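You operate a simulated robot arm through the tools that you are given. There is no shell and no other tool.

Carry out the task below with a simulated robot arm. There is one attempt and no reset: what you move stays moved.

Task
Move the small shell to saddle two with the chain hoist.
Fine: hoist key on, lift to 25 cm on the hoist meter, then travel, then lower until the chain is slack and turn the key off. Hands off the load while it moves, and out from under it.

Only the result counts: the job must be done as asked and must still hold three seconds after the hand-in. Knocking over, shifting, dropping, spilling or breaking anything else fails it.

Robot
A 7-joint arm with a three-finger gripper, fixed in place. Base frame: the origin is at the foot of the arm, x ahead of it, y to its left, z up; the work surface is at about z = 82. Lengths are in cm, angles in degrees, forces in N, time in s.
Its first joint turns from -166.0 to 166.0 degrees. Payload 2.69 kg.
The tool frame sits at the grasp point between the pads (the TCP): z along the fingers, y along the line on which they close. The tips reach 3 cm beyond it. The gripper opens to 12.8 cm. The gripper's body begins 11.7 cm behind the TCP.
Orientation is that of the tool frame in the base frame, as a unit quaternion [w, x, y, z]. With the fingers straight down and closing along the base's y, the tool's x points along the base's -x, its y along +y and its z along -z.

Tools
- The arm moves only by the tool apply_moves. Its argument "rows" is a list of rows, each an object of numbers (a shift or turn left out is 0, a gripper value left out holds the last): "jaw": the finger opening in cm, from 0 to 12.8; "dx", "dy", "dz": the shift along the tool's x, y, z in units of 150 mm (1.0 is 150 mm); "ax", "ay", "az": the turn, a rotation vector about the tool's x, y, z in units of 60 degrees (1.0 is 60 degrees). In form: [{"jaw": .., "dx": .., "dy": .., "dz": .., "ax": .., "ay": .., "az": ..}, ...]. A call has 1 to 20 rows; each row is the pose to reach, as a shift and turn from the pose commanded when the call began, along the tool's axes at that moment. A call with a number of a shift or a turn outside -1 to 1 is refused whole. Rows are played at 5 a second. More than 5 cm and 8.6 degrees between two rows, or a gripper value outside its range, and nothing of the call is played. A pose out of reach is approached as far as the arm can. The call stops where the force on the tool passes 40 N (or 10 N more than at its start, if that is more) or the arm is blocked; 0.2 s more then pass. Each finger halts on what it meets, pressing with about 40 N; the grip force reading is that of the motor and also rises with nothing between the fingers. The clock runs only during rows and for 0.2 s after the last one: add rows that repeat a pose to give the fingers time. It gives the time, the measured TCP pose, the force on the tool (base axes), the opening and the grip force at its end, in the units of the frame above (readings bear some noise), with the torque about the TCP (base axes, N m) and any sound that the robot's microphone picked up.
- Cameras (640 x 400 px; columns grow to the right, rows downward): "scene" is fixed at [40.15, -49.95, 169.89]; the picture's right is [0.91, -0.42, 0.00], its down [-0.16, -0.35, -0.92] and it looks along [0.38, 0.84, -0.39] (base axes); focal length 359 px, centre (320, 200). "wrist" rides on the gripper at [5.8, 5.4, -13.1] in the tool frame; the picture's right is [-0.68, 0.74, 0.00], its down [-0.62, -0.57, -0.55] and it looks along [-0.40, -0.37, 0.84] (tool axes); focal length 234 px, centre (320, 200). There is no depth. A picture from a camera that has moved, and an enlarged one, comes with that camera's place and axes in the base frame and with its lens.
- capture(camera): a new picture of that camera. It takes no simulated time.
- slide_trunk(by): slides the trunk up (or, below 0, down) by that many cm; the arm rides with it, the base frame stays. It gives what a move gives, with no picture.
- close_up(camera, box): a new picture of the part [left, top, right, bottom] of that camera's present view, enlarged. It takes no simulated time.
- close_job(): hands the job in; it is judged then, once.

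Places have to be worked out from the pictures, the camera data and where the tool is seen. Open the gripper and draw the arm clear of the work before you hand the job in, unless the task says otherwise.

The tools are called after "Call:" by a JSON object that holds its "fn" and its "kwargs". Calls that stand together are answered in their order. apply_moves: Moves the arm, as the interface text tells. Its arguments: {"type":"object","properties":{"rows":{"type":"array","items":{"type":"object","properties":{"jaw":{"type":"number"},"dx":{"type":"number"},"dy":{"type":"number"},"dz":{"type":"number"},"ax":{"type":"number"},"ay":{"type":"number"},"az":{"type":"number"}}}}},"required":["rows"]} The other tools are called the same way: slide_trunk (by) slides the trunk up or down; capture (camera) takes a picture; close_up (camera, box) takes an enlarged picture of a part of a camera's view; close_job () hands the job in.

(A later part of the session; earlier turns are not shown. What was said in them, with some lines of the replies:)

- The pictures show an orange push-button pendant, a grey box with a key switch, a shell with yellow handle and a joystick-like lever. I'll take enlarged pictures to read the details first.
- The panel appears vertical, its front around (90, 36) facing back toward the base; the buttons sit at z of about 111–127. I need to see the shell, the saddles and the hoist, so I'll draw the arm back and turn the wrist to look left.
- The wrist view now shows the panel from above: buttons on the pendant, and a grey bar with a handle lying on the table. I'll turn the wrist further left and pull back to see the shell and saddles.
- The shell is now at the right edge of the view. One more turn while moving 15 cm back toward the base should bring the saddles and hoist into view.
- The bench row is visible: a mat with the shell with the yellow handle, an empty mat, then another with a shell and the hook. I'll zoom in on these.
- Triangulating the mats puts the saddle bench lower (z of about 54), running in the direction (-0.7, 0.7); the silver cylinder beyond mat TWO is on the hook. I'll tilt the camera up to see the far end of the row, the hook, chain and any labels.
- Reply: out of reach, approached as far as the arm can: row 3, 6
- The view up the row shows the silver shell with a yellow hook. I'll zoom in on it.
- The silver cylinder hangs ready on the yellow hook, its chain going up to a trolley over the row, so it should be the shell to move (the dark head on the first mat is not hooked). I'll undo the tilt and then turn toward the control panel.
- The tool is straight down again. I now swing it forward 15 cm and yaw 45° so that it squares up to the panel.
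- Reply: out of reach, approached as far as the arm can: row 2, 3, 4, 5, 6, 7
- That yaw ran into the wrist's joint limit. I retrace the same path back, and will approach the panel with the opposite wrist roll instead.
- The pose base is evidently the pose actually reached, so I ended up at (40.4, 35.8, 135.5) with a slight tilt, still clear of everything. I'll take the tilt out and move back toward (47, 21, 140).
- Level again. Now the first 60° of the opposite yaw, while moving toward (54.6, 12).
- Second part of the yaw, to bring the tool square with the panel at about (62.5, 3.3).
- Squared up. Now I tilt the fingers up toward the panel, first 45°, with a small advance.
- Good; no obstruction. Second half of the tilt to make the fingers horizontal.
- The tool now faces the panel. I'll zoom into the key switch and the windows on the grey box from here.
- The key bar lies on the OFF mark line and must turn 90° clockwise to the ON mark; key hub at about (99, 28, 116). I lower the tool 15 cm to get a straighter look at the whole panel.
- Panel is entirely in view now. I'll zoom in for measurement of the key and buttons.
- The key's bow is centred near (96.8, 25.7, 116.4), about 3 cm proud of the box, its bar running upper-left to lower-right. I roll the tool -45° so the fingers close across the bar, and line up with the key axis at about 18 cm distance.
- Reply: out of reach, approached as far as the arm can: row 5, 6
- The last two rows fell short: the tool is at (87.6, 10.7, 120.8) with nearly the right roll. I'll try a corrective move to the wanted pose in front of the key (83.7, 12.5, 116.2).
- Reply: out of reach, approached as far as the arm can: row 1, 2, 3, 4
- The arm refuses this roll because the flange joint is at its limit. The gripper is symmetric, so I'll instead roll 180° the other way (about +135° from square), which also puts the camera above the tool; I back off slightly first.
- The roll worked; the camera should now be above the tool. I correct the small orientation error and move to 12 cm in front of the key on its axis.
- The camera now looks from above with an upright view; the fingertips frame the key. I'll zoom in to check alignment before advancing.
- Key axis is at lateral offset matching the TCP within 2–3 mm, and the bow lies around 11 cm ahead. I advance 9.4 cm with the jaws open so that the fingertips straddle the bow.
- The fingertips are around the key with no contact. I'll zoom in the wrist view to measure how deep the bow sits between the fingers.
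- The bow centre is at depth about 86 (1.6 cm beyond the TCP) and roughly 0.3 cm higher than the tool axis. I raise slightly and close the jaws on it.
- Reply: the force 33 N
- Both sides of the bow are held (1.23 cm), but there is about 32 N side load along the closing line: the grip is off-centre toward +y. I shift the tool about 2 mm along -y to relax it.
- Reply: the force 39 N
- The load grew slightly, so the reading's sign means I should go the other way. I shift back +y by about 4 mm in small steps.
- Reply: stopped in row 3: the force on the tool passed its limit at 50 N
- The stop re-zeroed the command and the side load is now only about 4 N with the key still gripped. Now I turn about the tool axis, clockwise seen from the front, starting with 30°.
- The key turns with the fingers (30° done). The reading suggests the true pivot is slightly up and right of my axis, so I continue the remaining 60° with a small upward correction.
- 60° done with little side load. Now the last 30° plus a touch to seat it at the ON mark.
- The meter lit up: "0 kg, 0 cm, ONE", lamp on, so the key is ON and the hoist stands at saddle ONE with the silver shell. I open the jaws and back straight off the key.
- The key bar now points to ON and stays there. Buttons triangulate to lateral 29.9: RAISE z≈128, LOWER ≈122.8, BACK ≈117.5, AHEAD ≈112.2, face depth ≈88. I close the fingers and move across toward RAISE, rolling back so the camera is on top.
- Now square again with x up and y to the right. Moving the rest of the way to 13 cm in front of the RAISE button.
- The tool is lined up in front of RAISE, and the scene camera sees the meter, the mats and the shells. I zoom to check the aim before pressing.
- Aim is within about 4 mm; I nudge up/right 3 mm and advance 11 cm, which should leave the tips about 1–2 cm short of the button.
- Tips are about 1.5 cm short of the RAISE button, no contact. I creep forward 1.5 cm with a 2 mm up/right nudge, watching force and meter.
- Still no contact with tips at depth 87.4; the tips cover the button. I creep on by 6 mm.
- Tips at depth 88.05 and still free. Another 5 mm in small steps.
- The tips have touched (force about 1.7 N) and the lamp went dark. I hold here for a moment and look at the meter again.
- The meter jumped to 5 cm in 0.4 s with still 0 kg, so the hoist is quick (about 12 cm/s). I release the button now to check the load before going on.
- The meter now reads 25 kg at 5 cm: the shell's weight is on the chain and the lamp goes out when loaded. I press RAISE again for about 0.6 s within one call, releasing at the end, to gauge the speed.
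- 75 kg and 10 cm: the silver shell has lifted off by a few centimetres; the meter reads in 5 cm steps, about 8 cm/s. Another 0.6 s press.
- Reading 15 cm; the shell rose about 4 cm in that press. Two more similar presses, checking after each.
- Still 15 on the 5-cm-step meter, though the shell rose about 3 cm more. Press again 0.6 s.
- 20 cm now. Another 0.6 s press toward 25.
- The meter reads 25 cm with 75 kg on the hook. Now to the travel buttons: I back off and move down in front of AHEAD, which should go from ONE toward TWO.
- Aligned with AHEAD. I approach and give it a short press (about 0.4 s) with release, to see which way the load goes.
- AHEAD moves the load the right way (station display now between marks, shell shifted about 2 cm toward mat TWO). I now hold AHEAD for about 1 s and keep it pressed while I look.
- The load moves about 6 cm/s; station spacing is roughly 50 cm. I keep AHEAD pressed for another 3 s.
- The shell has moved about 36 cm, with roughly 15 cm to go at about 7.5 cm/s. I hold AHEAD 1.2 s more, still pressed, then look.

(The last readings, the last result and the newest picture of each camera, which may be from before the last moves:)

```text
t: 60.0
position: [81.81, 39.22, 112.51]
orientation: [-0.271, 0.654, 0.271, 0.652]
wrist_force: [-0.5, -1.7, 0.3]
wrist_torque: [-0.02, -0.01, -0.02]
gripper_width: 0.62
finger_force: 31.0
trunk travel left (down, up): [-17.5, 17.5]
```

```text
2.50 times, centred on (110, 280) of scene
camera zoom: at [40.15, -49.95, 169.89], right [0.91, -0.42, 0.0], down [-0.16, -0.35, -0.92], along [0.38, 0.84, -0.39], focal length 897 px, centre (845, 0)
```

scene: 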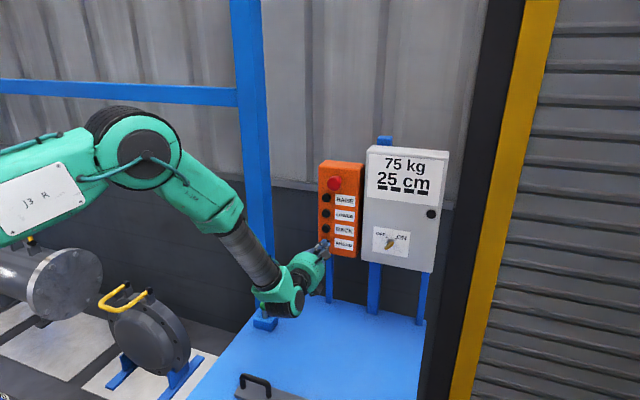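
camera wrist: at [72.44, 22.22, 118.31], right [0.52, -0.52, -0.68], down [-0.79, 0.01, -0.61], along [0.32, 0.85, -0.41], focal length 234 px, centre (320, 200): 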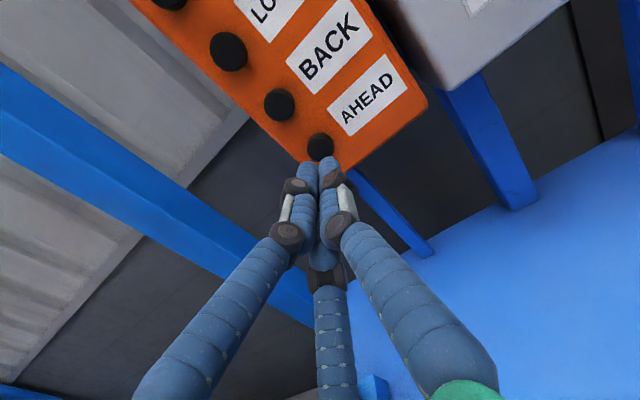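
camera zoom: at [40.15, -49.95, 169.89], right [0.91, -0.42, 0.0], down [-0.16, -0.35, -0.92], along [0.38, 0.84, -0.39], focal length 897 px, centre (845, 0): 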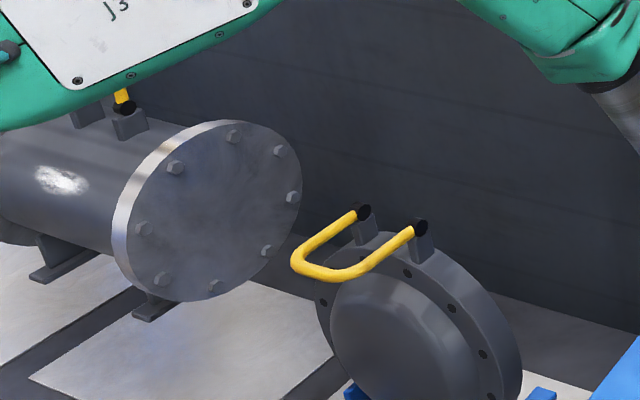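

About 5 cm to go by my estimate, station display still blank. I hold one more row (0.2 s) and then release to check.

Call:
{"fn": "apply_moves", "kwargs": {"rows": [{"dz": 0}, {"dz": -0.08}]}}

Call:
{"fn": "close_up", "kwargs": {"camera": "scene", "box": [290, 140, 450, 270]}}

Call:
{"fn": "close_up", "kwargs": {"camera": "scene", "box": [0, 200, 220, 360]}}

```text
t: 60.6
position: [80.95, 38.26, 112.51]
orientation: [-0.271, 0.655, 0.272, 0.651]
wrist_force: [0.4, 0.0, -0.9]
wrist_torque: [0.01, -0.02, -0.02]
gripper_width: 0.19
finger_force: 31.8
trunk travel left (down, up): [-17.5, 17.5]
```

```text
3.08 times, centred on (370, 205) of scene
camera zoom: at [40.15, -49.95, 169.89], right [0.91, -0.42, 0.0], down [-0.16, -0.35, -0.92], along [0.38, 0.84, -0.39], focal length 1104 px, centre (166, 185)
```

zoom: 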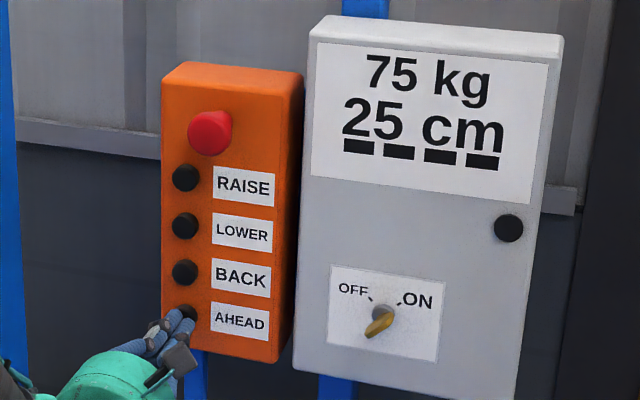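

```text
2.50 times, centred on (110, 280) of scene
camera zoom: at [40.15, -49.95, 169.89], right [0.91, -0.42, 0.0], down [-0.16, -0.35, -0.92], along [0.38, 0.84, -0.39], focal length 897 px, centre (845, 0)
```

zoom: 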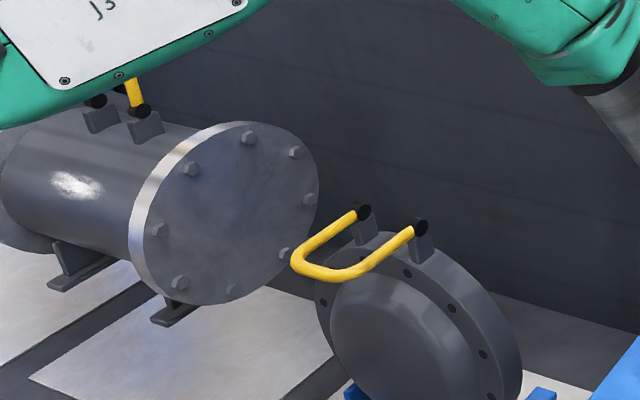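

By comparing the foot's offset from the mat edge at ONE and now at TWO, about 1–2 cm remain. I give AHEAD a very short tap.

Call:
{"fn": "apply_moves", "kwargs": {"rows": [{"dz": 0.08}, {"dz": 0.0}]}}

Call:
{"fn": "close_up", "kwargs": {"camera": "scene", "box": [290, 140, 450, 270]}}

Call:
{"fn": "close_up", "kwargs": {"camera": "scene", "box": [0, 200, 220, 360]}}

```text
t: 61.2
position: [81.0, 38.34, 112.42]
orientation: [-0.272, 0.654, 0.272, 0.651]
wrist_force: [0.2, 0.4, -0.4]
wrist_torque: [-0.01, 0.02, -0.03]
gripper_width: 0.21
finger_force: 31.3
trunk travel left (down, up): [-17.5, 17.5]
```

```text
3.08 times, centred on (370, 205) of scene
camera zoom: at [40.15, -49.95, 169.89], right [0.91, -0.42, 0.0], down [-0.16, -0.35, -0.92], along [0.38, 0.84, -0.39], focal length 1104 px, centre (166, 185)
```

zoom: 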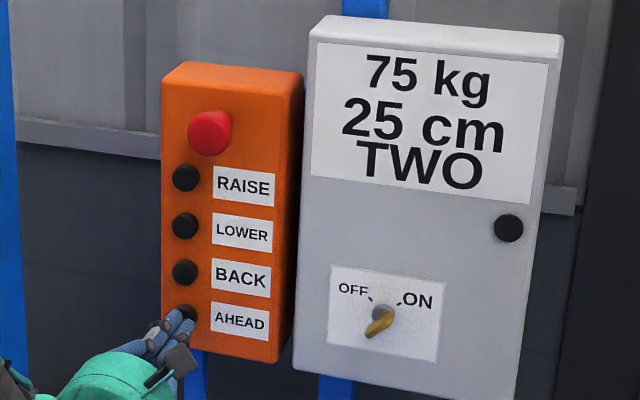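

```text
2.50 times, centred on (110, 280) of scene
camera zoom: at [40.15, -49.95, 169.89], right [0.91, -0.42, 0.0], down [-0.16, -0.35, -0.92], along [0.38, 0.84, -0.39], focal length 897 px, centre (845, 0)
```

zoom: 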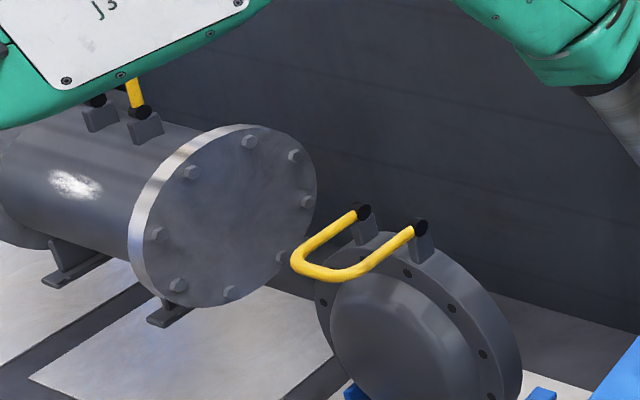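

The station display shows TWO. The load may be swinging slightly, so I back off, move up in front of LOWER, and let time pass for it to settle.

Call:
{"fn": "apply_moves", "kwargs": {"rows": [{"dz": -0.13}, {"dz": -0.27}, {"dz": -0.27, "dx": 0.18}, {"dz": -0.27, "dx": 0.36}, {"dz": -0.27, "dx": 0.54}, {"dz": -0.27, "dx": 0.71}]}}

Call:
{"fn": "capture", "kwargs": {"camera": "scene"}}

Call:
{"fn": "close_up", "kwargs": {"camera": "scene", "box": [0, 200, 220, 360]}}

Call:
{"fn": "capture", "kwargs": {"camera": "wrist"}}

```text
t: 62.6
position: [78.09, 35.38, 123.23]
orientation: [-0.271, 0.655, 0.272, 0.651]
wrist_force: [-0.5, 0.2, -0.2]
wrist_torque: [0.04, -0.01, 0.0]
gripper_width: 0.21
finger_force: 31.6
trunk travel left (down, up): [-17.5, 17.5]
```

```text
taken
```

scene: 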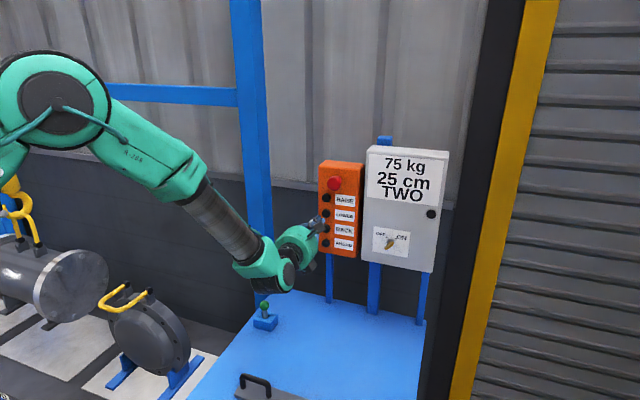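

```text
2.50 times, centred on (110, 280) of scene
camera zoom: at [40.15, -49.95, 169.89], right [0.91, -0.42, 0.0], down [-0.16, -0.35, -0.92], along [0.38, 0.84, -0.39], focal length 897 px, centre (845, 0)
```

zoom: 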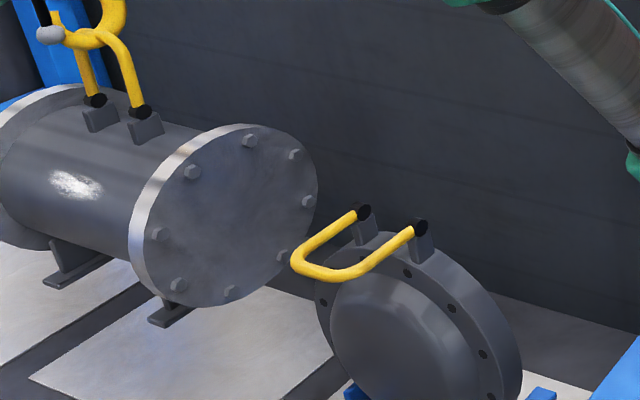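

```text
taken
camera wrist: at [72.64, 22.42, 128.99], right [0.52, -0.52, -0.68], down [-0.79, 0.01, -0.61], along [0.32, 0.85, -0.41], focal length 234 px, centre (320, 200)
```

wrist: 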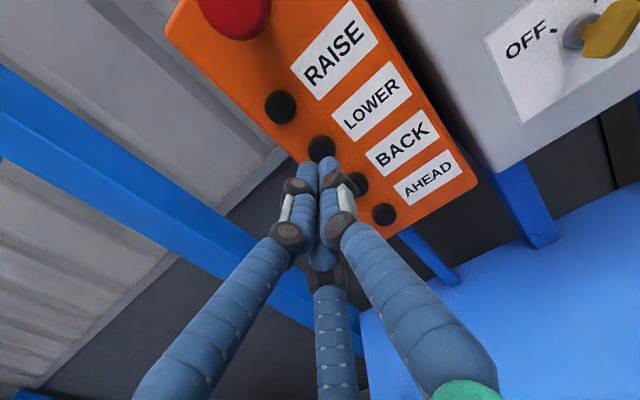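

The load hangs steady, and lug/feet midpoints put the shell centre at about -82 along the row versus mat TWO's centre at -82: well centred, station TWO. The tool is aligned with LOWER, so I press it for about 1 s and release to check.

Call:
{"fn": "apply_moves", "kwargs": {"rows": [{"dz": 0.15}, {"dz": 0.275}, {"dz": 0.355}, {"dz": 0.355}, {"dz": 0.355}, {"dz": 0.355}, {"dz": 0.355}, {"dz": 0.275}]}}

Call:
{"fn": "capture", "kwargs": {"camera": "scene"}}

Call:
{"fn": "close_up", "kwargs": {"camera": "scene", "box": [0, 160, 220, 360]}}

```text
t: 64.5
position: [81.04, 38.47, 123.29]
orientation: [-0.272, 0.654, 0.272, 0.651]
wrist_force: [0.2, -0.1, -0.7]
wrist_torque: [0.05, -0.03, 0.01]
gripper_width: 0.21
finger_force: 31.3
trunk travel left (down, up): [-17.5, 17.5]
```

```text
taken
```

scene: 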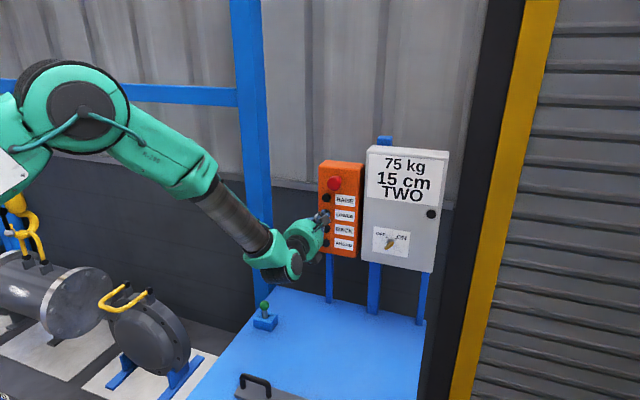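

```text
2.00 times, centred on (110, 260) of scene
camera zoom: at [40.15, -49.95, 169.89], right [0.91, -0.42, 0.0], down [-0.16, -0.35, -0.92], along [0.38, 0.84, -0.39], focal length 718 px, centre (740, 80)
```

zoom: 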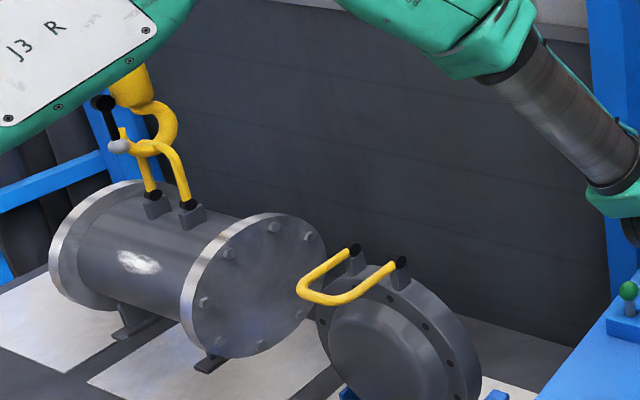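

15 cm on the meter and the shell descends straight over mat TWO. Another ~1 s press of LOWER.

Call:
{"fn": "apply_moves", "kwargs": {"rows": [{"dz": 0.08}, {"dz": 0.08}, {"dz": 0.08}, {"dz": 0.08}, {"dz": 0.0}]}}

Call:
{"fn": "capture", "kwargs": {"camera": "scene"}}

Call:
{"fn": "close_up", "kwargs": {"camera": "scene", "box": [0, 200, 220, 400]}}

```text
t: 65.7
position: [81.08, 38.38, 123.25]
orientation: [-0.272, 0.654, 0.272, 0.651]
wrist_force: [0.2, -0.6, -0.7]
wrist_torque: [0.0, -0.03, -0.02]
gripper_width: 0.21
finger_force: 31.6
trunk travel left (down, up): [-17.5, 17.5]
```

```text
taken
```

scene: 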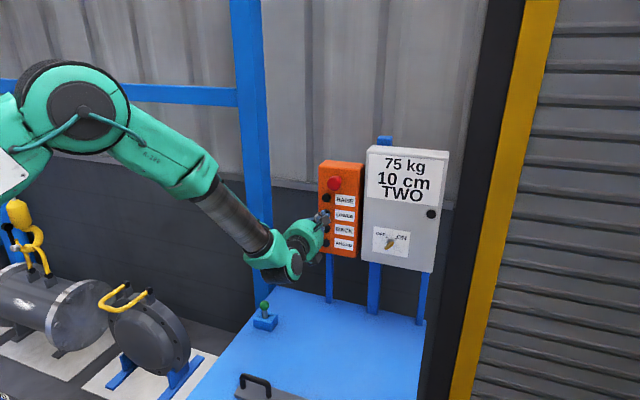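

```text
2.00 times, centred on (110, 300) of scene
camera zoom: at [40.15, -49.95, 169.89], right [0.91, -0.42, 0.0], down [-0.16, -0.35, -0.92], along [0.38, 0.84, -0.39], focal length 718 px, centre (740, 0)
```

zoom: 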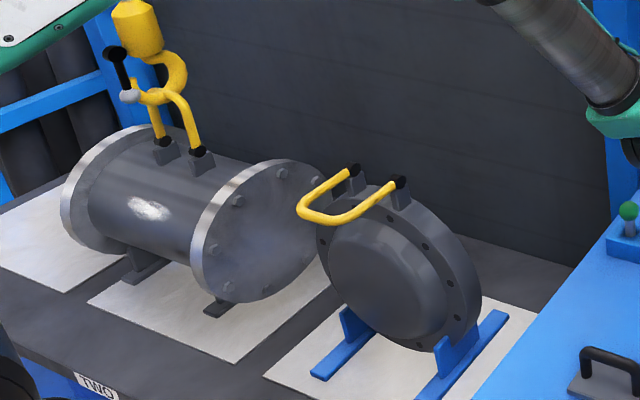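

10 cm now; the shell is a few centimetres above mat TWO and well over it. A shorter press (about 0.6 s).

Call:
{"fn": "apply_moves", "kwargs": {"rows": [{"dz": 0.08}, {"dz": 0.08}, {"dz": 0.08}, {"dz": 0.0}]}}

Call:
{"fn": "capture", "kwargs": {"camera": "scene"}}

Call:
{"fn": "close_up", "kwargs": {"camera": "scene", "box": [0, 200, 220, 400]}}

```text
t: 66.7
position: [81.08, 38.39, 123.18]
orientation: [-0.271, 0.655, 0.272, 0.651]
wrist_force: [0.7, -0.2, -0.2]
wrist_torque: [0.03, -0.02, 0.05]
gripper_width: 0.21
finger_force: 31.5
trunk travel left (down, up): [-17.5, 17.5]
```

```text
taken
```

scene: 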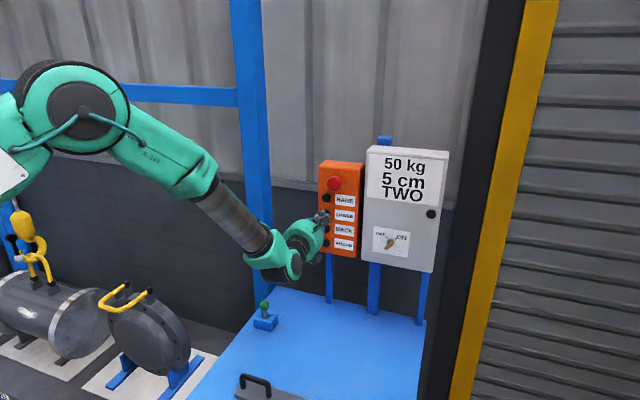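

```text
2.00 times, centred on (110, 300) of scene
camera zoom: at [40.15, -49.95, 169.89], right [0.91, -0.42, 0.0], down [-0.16, -0.35, -0.92], along [0.38, 0.84, -0.39], focal length 718 px, centre (740, 0)
```

zoom: 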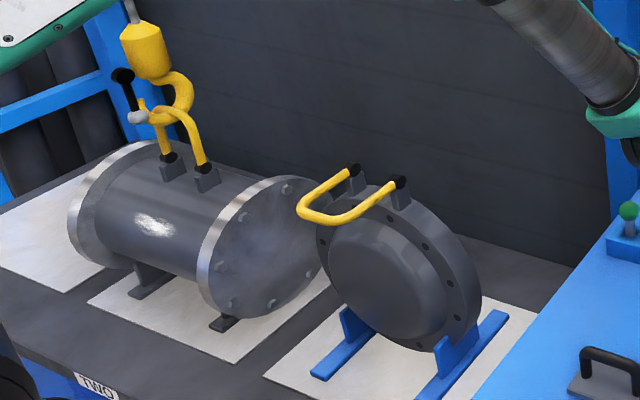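

50 kg at 5 cm: the shell is touching down on mat TWO. Another short press to slacken the chain.

Call:
{"fn": "apply_moves", "kwargs": {"rows": [{"dz": 0.08}, {"dz": 0.08}, {"dz": 0.0}]}}

Call:
{"fn": "capture", "kwargs": {"camera": "scene"}}

Call:
{"fn": "close_up", "kwargs": {"camera": "scene", "box": [0, 200, 220, 400]}}

```text
t: 67.5
position: [81.1, 38.4, 123.1]
orientation: [-0.272, 0.655, 0.272, 0.651]
wrist_force: [0.9, -0.1, 0.1]
wrist_torque: [0.0, -0.04, 0.01]
gripper_width: 0.18
finger_force: 31.2
trunk travel left (down, up): [-17.5, 17.5]
```

```text
taken
```

scene: 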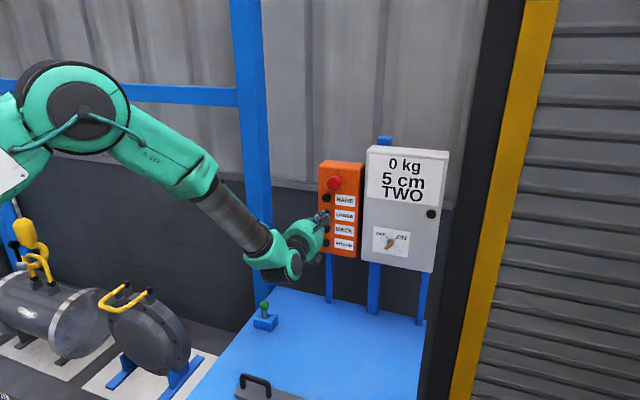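

```text
2.00 times, centred on (110, 300) of scene
camera zoom: at [40.15, -49.95, 169.89], right [0.91, -0.42, 0.0], down [-0.16, -0.35, -0.92], along [0.38, 0.84, -0.39], focal length 718 px, centre (740, 0)
```

zoom: 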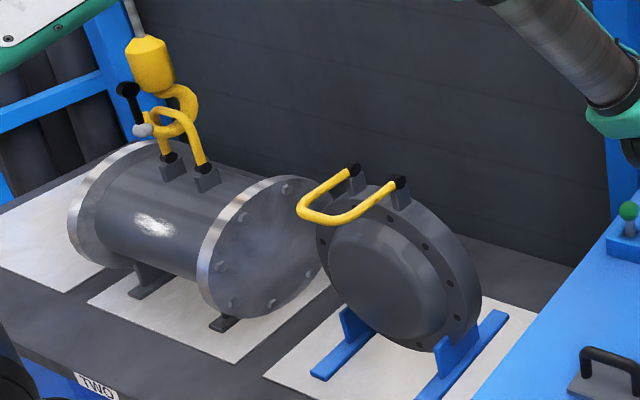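

0 kg now, but the lamp is still dark (it was lit at the start with a slack chain). Another short press of LOWER to get real slack.

Call:
{"fn": "apply_moves", "kwargs": {"rows": [{"dz": 0.08}, {"dz": 0.08}, {"dz": 0.0}]}}

Call:
{"fn": "capture", "kwargs": {"camera": "scene"}}

Call:
{"fn": "close_up", "kwargs": {"camera": "scene", "box": [0, 200, 220, 400]}}

```text
t: 68.2
position: [81.1, 38.38, 123.07]
orientation: [-0.271, 0.655, 0.272, 0.65]
wrist_force: [0.1, 0.0, -0.4]
wrist_torque: [0.01, 0.0, -0.02]
gripper_width: 0.25
finger_force: 31.6
trunk travel left (down, up): [-17.5, 17.5]
```

```text
taken
```

scene: 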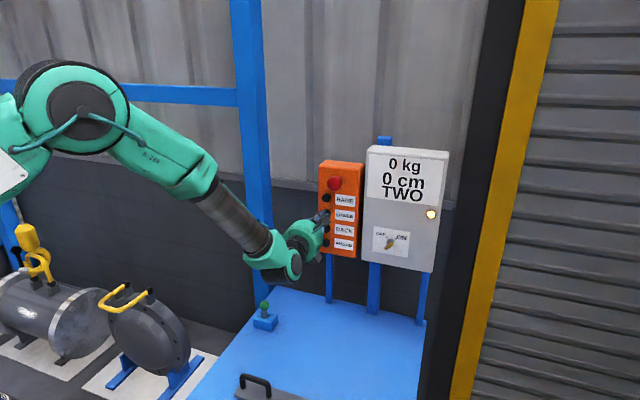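

```text
2.00 times, centred on (110, 300) of scene
camera zoom: at [40.15, -49.95, 169.89], right [0.91, -0.42, 0.0], down [-0.16, -0.35, -0.92], along [0.38, 0.84, -0.39], focal length 718 px, centre (740, 0)
```

zoom: 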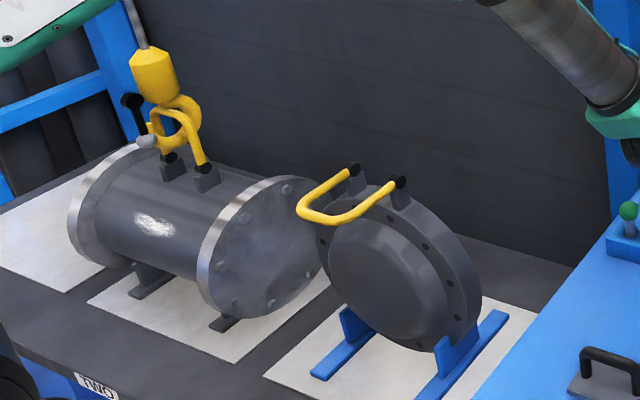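

Meter: 0 kg, 0 cm, TWO, lamp lit – the chain is slack and the shell sits on saddle two. Now I retreat from the pendant and go back across to the key, opening the jaws.

Call:
{"fn": "apply_moves", "kwargs": {"rows": [{"dz": -0.2}, {"dz": -0.45}, {"dz": -0.7}, {"dz": -0.9}, {"dz": -0.9, "dy": 0.25, "dx": -0.105, "jaw": 3}, {"dz": -0.9, "dy": 0.5, "dx": -0.21, "jaw": 6}, {"dz": -0.9, "dy": 0.75, "dx": -0.315}, {"dz": -0.9, "dy": 1.0, "dx": -0.42}]}}

```text
t: 70.0
position: [82.19, 18.26, 116.92]
orientation: [-0.272, 0.653, 0.273, 0.651]
wrist_force: [-1.0, 0.0, 0.8]
wrist_torque: [-0.02, -0.01, -0.06]
gripper_width: 5.98
finger_force: 0.1
trunk travel left (down, up): [-17.5, 17.5]
```

Now the 45° roll so the fingers will close across the key in its ON position, plus the last 5 cm sideways.

Call:
{"fn": "apply_moves", "kwargs": {"rows": [{"dy": 0.055, "az": 0.125}, {"dy": 0.11, "az": 0.25}, {"dy": 0.165, "az": 0.375}, {"dy": 0.219, "az": 0.5}, {"dy": 0.274, "az": 0.625}, {"dy": 0.329, "dx": -0.01, "az": 0.75}]}}

Call:
{"fn": "capture", "kwargs": {"camera": "wrist"}}

Call:
{"fn": "close_up", "kwargs": {"camera": "scene", "box": [340, 200, 440, 280]}}

```text
t: 71.5
position: [85.67, 14.82, 116.82]
orientation: [-0.501, 0.709, 0.0, 0.497]
wrist_force: [-1.0, -0.2, 0.1]
wrist_torque: [0.03, -0.03, 0.01]
gripper_width: 5.99
finger_force: 0.1
trunk travel left (down, up): [-17.5, 17.5]
```

```text
taken
camera wrist: at [81.93, -0.04, 117.03], right [0.02, -0.03, -1.0], down [-0.98, 0.2, -0.03], along [0.2, 0.98, -0.03], focal length 234 px, centre (320, 200)
```

wrist: 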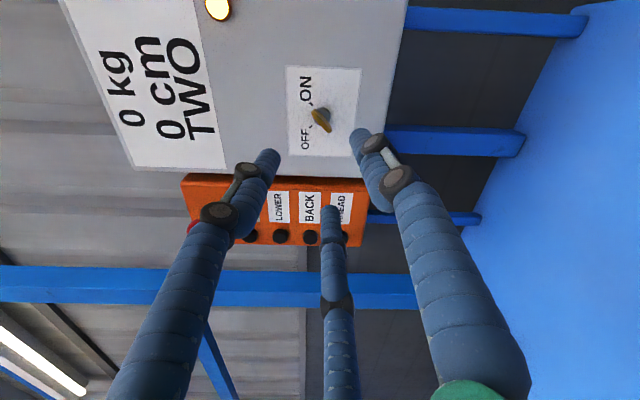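

```text
5.00 times, centred on (390, 240) of scene
camera zoom: at [40.15, -49.95, 169.89], right [0.91, -0.42, 0.0], down [-0.16, -0.35, -0.92], along [0.38, 0.84, -0.39], focal length 1794 px, centre (-30, 0)
```

zoom: 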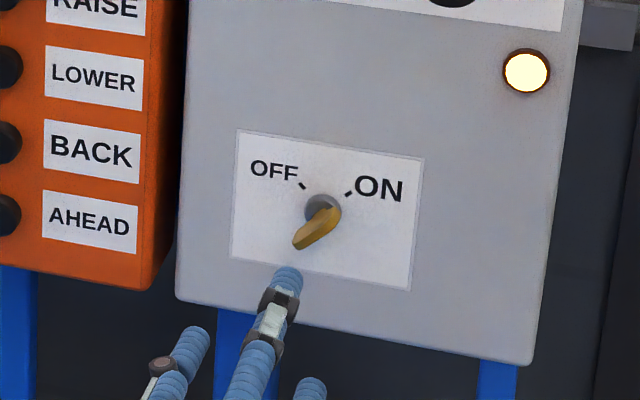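

Lined up with the key within 1–2 mm of the pivot inferred from the first turn. I advance 13.3 cm with open jaws.

Call:
{"fn": "apply_moves", "kwargs": {"rows": [{"dz": 0.2}, {"dz": 0.4}, {"dz": 0.6}, {"dz": 0.75}, {"dz": 0.887}]}}

Call:
{"fn": "close_up", "kwargs": {"camera": "wrist", "box": [250, 120, 390, 220]}}

Call:
{"fn": "close_up", "kwargs": {"camera": "scene", "box": [370, 220, 420, 260]}}

```text
t: 72.7
position: [95.09, 24.17, 116.57]
orientation: [-0.499, 0.709, 0.0, 0.498]
wrist_force: [-0.4, 0.3, -0.5]
wrist_torque: [0.03, 0.02, -0.02]
gripper_width: 6.0
finger_force: 0.0
trunk travel left (down, up): [-17.5, 17.5]
```

```text
4.00 times, centred on (320, 170) of wrist
camera zoom: at [91.34, 9.36, 116.88], right [0.03, -0.03, -1.0], down [-0.98, 0.2, -0.03], along [0.2, 0.98, -0.03], focal length 937 px, centre (320, 320)
```

zoom: 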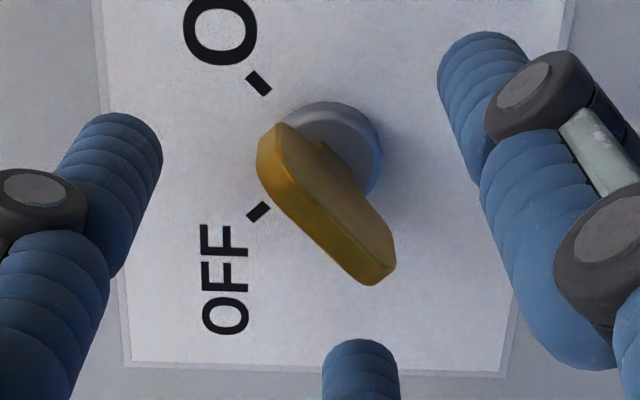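

```text
10.00 times, centred on (395, 240) of scene
camera zoom: at [40.15, -49.95, 169.89], right [0.91, -0.42, 0.0], down [-0.16, -0.35, -0.92], along [0.38, 0.84, -0.39], focal length 3588 px, centre (-430, -200)
```

zoom: 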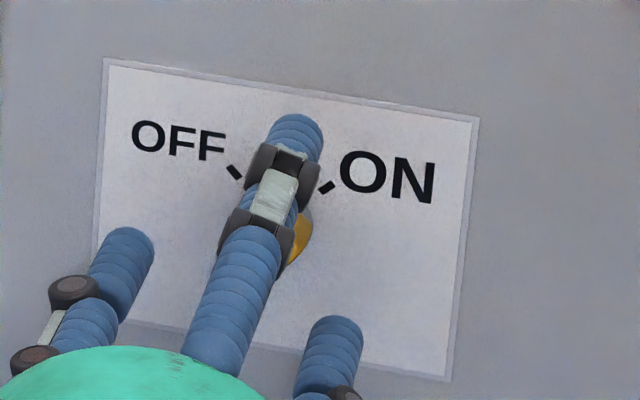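

The bow is centred between the fingers in its ON position. I close the jaws with a 2 mm correction.

Call:
{"fn": "apply_moves", "kwargs": {"rows": [{"jaw": 6, "dy": -0.014}, {"jaw": 3.5, "dy": -0.014}, {"jaw": 1.5, "dy": -0.014}, {"jaw": 0, "dy": -0.014}, {"jaw": 0, "dy": -0.014}]}}

```text
t: 73.8
position: [95.14, 24.14, 116.6]
orientation: [-0.5, 0.71, -0.001, 0.497]
wrist_force: [9.6, -6.3, -10.0]
wrist_torque: [0.04, -0.03, -0.45]
gripper_width: 1.26
finger_force: 39.3
trunk travel left (down, up): [-17.5, 17.5]
```

Gripped at 1.26 cm with a mild 15 N side load. I ease it back a millimetre and begin turning counter-clockwise, first 30°.

Call:
{"fn": "apply_moves", "kwargs": {"rows": [{"dy": 0.008, "az": -0.03}, {"dy": 0.008, "az": -0.1}, {"dy": 0.008, "az": -0.18}, {"dy": 0.008, "az": -0.26}, {"dy": 0.008, "az": -0.34}, {"dy": 0.008, "az": -0.42}, {"dy": 0.008, "az": -0.5}]}}

Call:
{"fn": "close_up", "kwargs": {"camera": "scene", "box": [370, 220, 420, 260]}}

```text
t: 75.5
position: [95.08, 24.2, 116.55]
orientation: [-0.353, 0.686, 0.184, 0.609]
wrist_force: [-8.2, -10.8, -24.2]
wrist_torque: [-0.05, 0.2, -0.31]
gripper_width: 1.22
finger_force: 39.1
trunk travel left (down, up): [-17.5, 17.5]
```

```text
10.00 times, centred on (395, 240) of scene
camera zoom: at [40.15, -49.95, 169.89], right [0.91, -0.42, 0.0], down [-0.16, -0.35, -0.92], along [0.38, 0.84, -0.39], focal length 3588 px, centre (-430, -200)
```

zoom: 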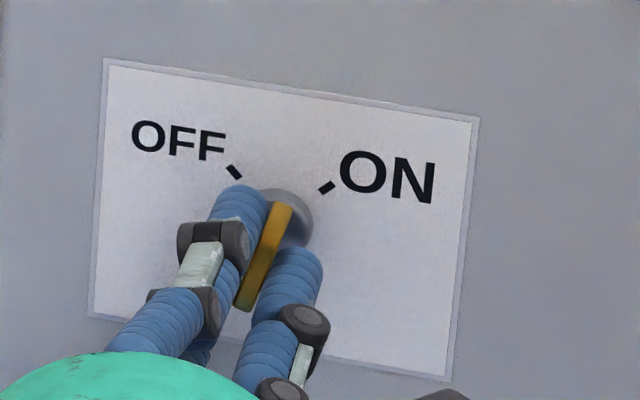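

The key follows; there's about 24 N pushing the tool down, so I lower the command slightly and turn the next 30°.

Call:
{"fn": "apply_moves", "kwargs": {"rows": [{"dx": -0.008, "dy": 0.003, "dz": -0.005, "az": -0.03}, {"dx": -0.011, "dy": 0.005, "dz": -0.005, "az": -0.1}, {"dx": -0.012, "dy": 0.007, "dz": -0.005, "az": -0.18}, {"dx": -0.012, "dy": 0.009, "dz": -0.005, "az": -0.26}, {"dx": -0.013, "dy": 0.01, "dz": -0.005, "az": -0.34}, {"dx": -0.013, "dy": 0.011, "dz": -0.005, "az": -0.42}, {"dx": -0.013, "dy": 0.012, "dz": -0.005, "az": -0.5}]}}

Call:
{"fn": "close_up", "kwargs": {"camera": "scene", "box": [370, 220, 420, 260]}}

```text
t: 77.0
position: [95.21, 24.07, 116.31]
orientation: [-0.184, 0.615, 0.354, 0.68]
wrist_force: [-10.8, 0.1, -31.7]
wrist_torque: [-0.77, 0.9, -0.26]
gripper_width: 1.22
finger_force: 39.0
trunk travel left (down, up): [-17.5, 17.5]
```

```text
10.00 times, centred on (395, 240) of scene
camera zoom: at [40.15, -49.95, 169.89], right [0.91, -0.42, 0.0], down [-0.16, -0.35, -0.92], along [0.38, 0.84, -0.39], focal length 3588 px, centre (-430, -200)
```

zoom: 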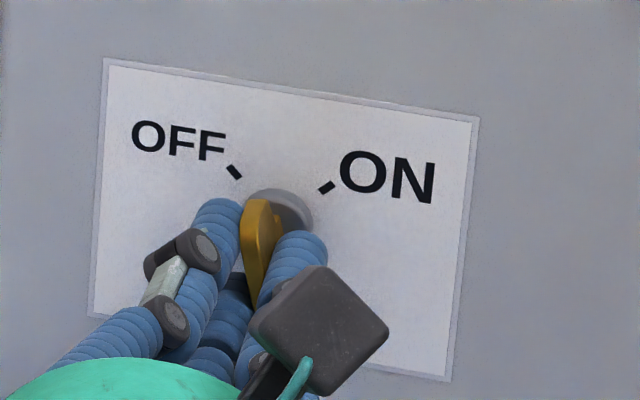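

60° turned; the tool is being pushed down, so I add a bit more downward relief and finish the last 30° to OFF.

Call:
{"fn": "apply_moves", "kwargs": {"rows": [{"dx": -0.012, "dy": -0.005, "dz": -0.004}, {"dx": -0.015, "dy": -0.004, "dz": -0.004, "az": -0.08}, {"dx": -0.018, "dy": -0.003, "dz": -0.004, "az": -0.17}, {"dx": -0.021, "dy": -0.002, "dz": -0.004, "az": -0.26}, {"dx": -0.024, "dy": -0.001, "dz": -0.004, "az": -0.35}, {"dx": -0.026, "dy": -0.001, "dz": -0.004, "az": -0.43}, {"dx": -0.027, "dy": 0.0, "dz": -0.004, "az": -0.5}]}}

Call:
{"fn": "close_up", "kwargs": {"camera": "scene", "box": [370, 220, 420, 260]}}

Call:
{"fn": "close_up", "kwargs": {"camera": "scene", "box": [290, 140, 450, 270]}}

```text
t: 78.7
position: [95.29, 24.07, 116.22]
orientation: [-0.001, 0.5, 0.501, 0.706]
wrist_force: [9.3, 9.0, -14.0]
wrist_torque: [-0.52, 0.57, -0.82]
gripper_width: 1.25
finger_force: 39.2
trunk travel left (down, up): [-17.5, 17.5]
```

```text
10.00 times, centred on (395, 240) of scene
camera zoom: at [40.15, -49.95, 169.89], right [0.91, -0.42, 0.0], down [-0.16, -0.35, -0.92], along [0.38, 0.84, -0.39], focal length 3588 px, centre (-430, -200)
```

zoom: 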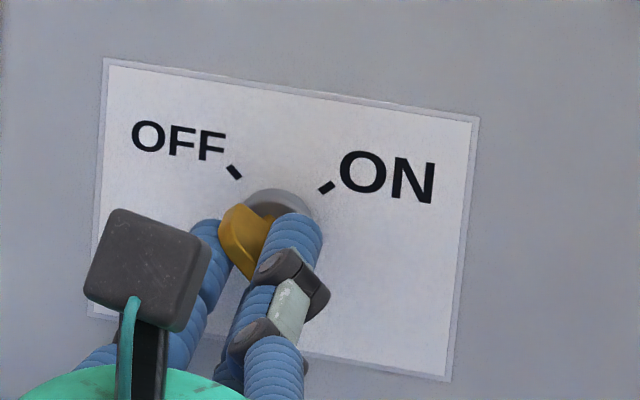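

```text
3.08 times, centred on (370, 205) of scene
camera zoom: at [40.15, -49.95, 169.89], right [0.91, -0.42, 0.0], down [-0.16, -0.35, -0.92], along [0.38, 0.84, -0.39], focal length 1104 px, centre (166, 185)
```

zoom: 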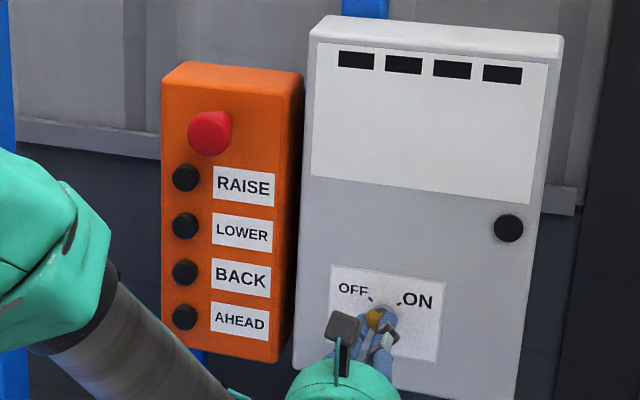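

The display and lamp went dark: the key is at OFF. I open the jaws and back straight away.

Call:
{"fn": "apply_moves", "kwargs": {"rows": [{"jaw": 3}, {"jaw": 6}, {"jaw": 7}, {"jaw": 7, "dz": -0.15}, {"dz": -0.4}, {"dz": -0.7}, {"dz": -1.0}]}}

Call:
{"fn": "capture", "kwargs": {"camera": "scene"}}

Call:
{"fn": "close_up", "kwargs": {"camera": "scene", "box": [370, 220, 420, 260]}}

Call:
{"fn": "close_up", "kwargs": {"camera": "scene", "box": [0, 200, 220, 400]}}

```text
t: 80.2
position: [84.51, 13.51, 116.16]
orientation: [-0.002, 0.501, 0.502, 0.705]
wrist_force: [-0.1, 0.9, -0.1]
wrist_torque: [-0.02, -0.01, 0.02]
gripper_width: 6.99
finger_force: 0.1
trunk travel left (down, up): [-17.5, 17.5]
```

```text
taken
```

scene: 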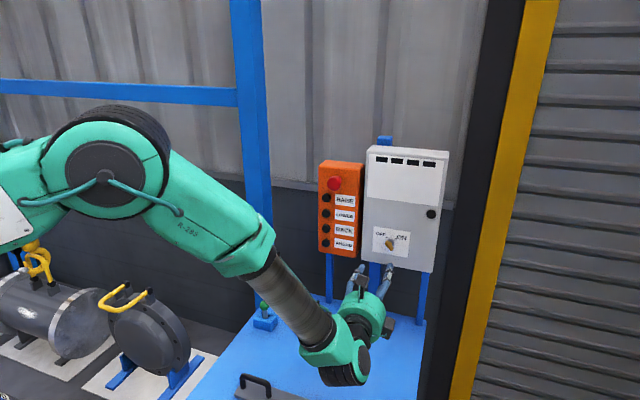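

```text
10.00 times, centred on (395, 240) of scene
camera zoom: at [40.15, -49.95, 169.89], right [0.91, -0.42, 0.0], down [-0.16, -0.35, -0.92], along [0.38, 0.84, -0.39], focal length 3588 px, centre (-430, -200)
```

zoom: 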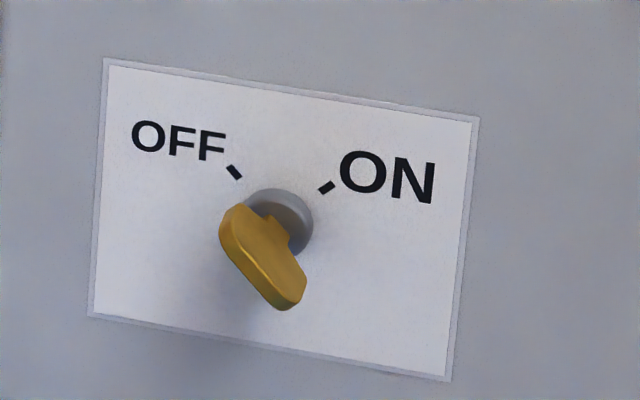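

```text
2.00 times, centred on (110, 300) of scene
camera zoom: at [40.15, -49.95, 169.89], right [0.91, -0.42, 0.0], down [-0.16, -0.35, -0.92], along [0.38, 0.84, -0.39], focal length 718 px, centre (740, 0)
```

zoom: 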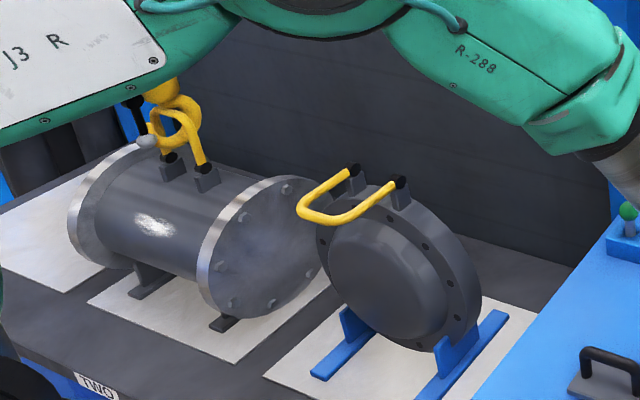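

Everything is as wanted: key at OFF, display dark, shell resting on mat TWO with a slack chain. I open the gripper fully and draw the arm well clear of the panel.

Call:
{"fn": "apply_moves", "kwargs": {"rows": [{"jaw": 9, "dz": -0.16, "dx": 0.07, "dy": 0.07}, {"jaw": 12, "dz": -0.32, "dx": 0.14, "dy": 0.14}, {"jaw": 12.8, "dz": -0.48, "dx": 0.21, "dy": 0.21}, {"jaw": 12.8, "dz": -0.64, "dx": 0.28, "dy": 0.28}, {"jaw": 12.8, "dz": -0.8, "dx": 0.35, "dy": 0.35}, {"jaw": 12.8, "dz": -0.8, "dx": 0.35, "dy": 0.35}]}}

Call:
{"fn": "capture", "kwargs": {"camera": "scene"}}

Call:
{"fn": "close_up", "kwargs": {"camera": "scene", "box": [0, 230, 220, 400]}}

```text
t: 81.7
position: [75.93, 4.9, 123.7]
orientation: [-0.002, 0.501, 0.501, 0.706]
wrist_force: [-0.4, 0.1, -0.2]
wrist_torque: [0.01, 0.04, -0.03]
gripper_width: 12.8
finger_force: 0.1
trunk travel left (down, up): [-17.5, 17.5]
```

```text
taken
```

scene: 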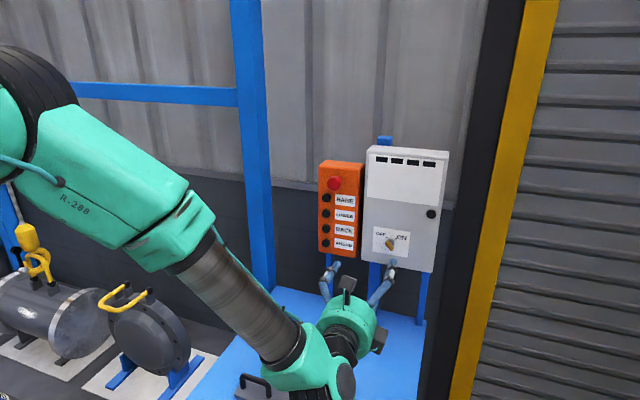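

```text
2.35 times, centred on (110, 315) of scene
camera zoom: at [40.15, -49.95, 169.89], right [0.91, -0.42, 0.0], down [-0.16, -0.35, -0.92], along [0.38, 0.84, -0.39], focal length 844 px, centre (814, -71)
```

zoom: 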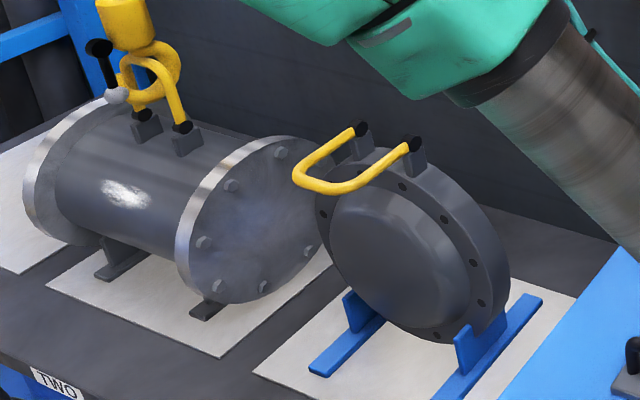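

The shell rests on mat TWO with the hook slack, the key is at OFF, the other objects are where they were, and the arm is clear with the gripper open. I hand the job in.

Call:
{"fn": "close_job", "kwargs": {}}

```text
The job is handed in.
```

The small shell is on saddle two and the hoist key is off. I handed the job in; the tool only confirmed it was received, so I don't have a verdict.

- **Which shell:** I took the silver flanged cylinder as the small shell. It was the only load on the hook, and it started at station ONE.
- **Lift:** I turned the key on and raised until the meter read 25 cm with 75 kg on the hook. The meter only reads in 5 cm steps, so the true height could be a couple of centimetres either way.
- **Travel:** I ran it AHEAD at that height until the display showed TWO. From the pictures the shell was within about 2 cm of centre on the mat.
- **Lower:** I lowered until the meter showed 0 kg and 0 cm and the lamp came on. That lamp had also been lit at the start with the chain slack.
- **Finish:** With the key turned back to OFF the display went dark. I then opened the gripper and drew the arm back from the panel.

The arm stayed at the controls, away from the load, the whole time it moved. The dark shell next to it does not appear to have shifted.
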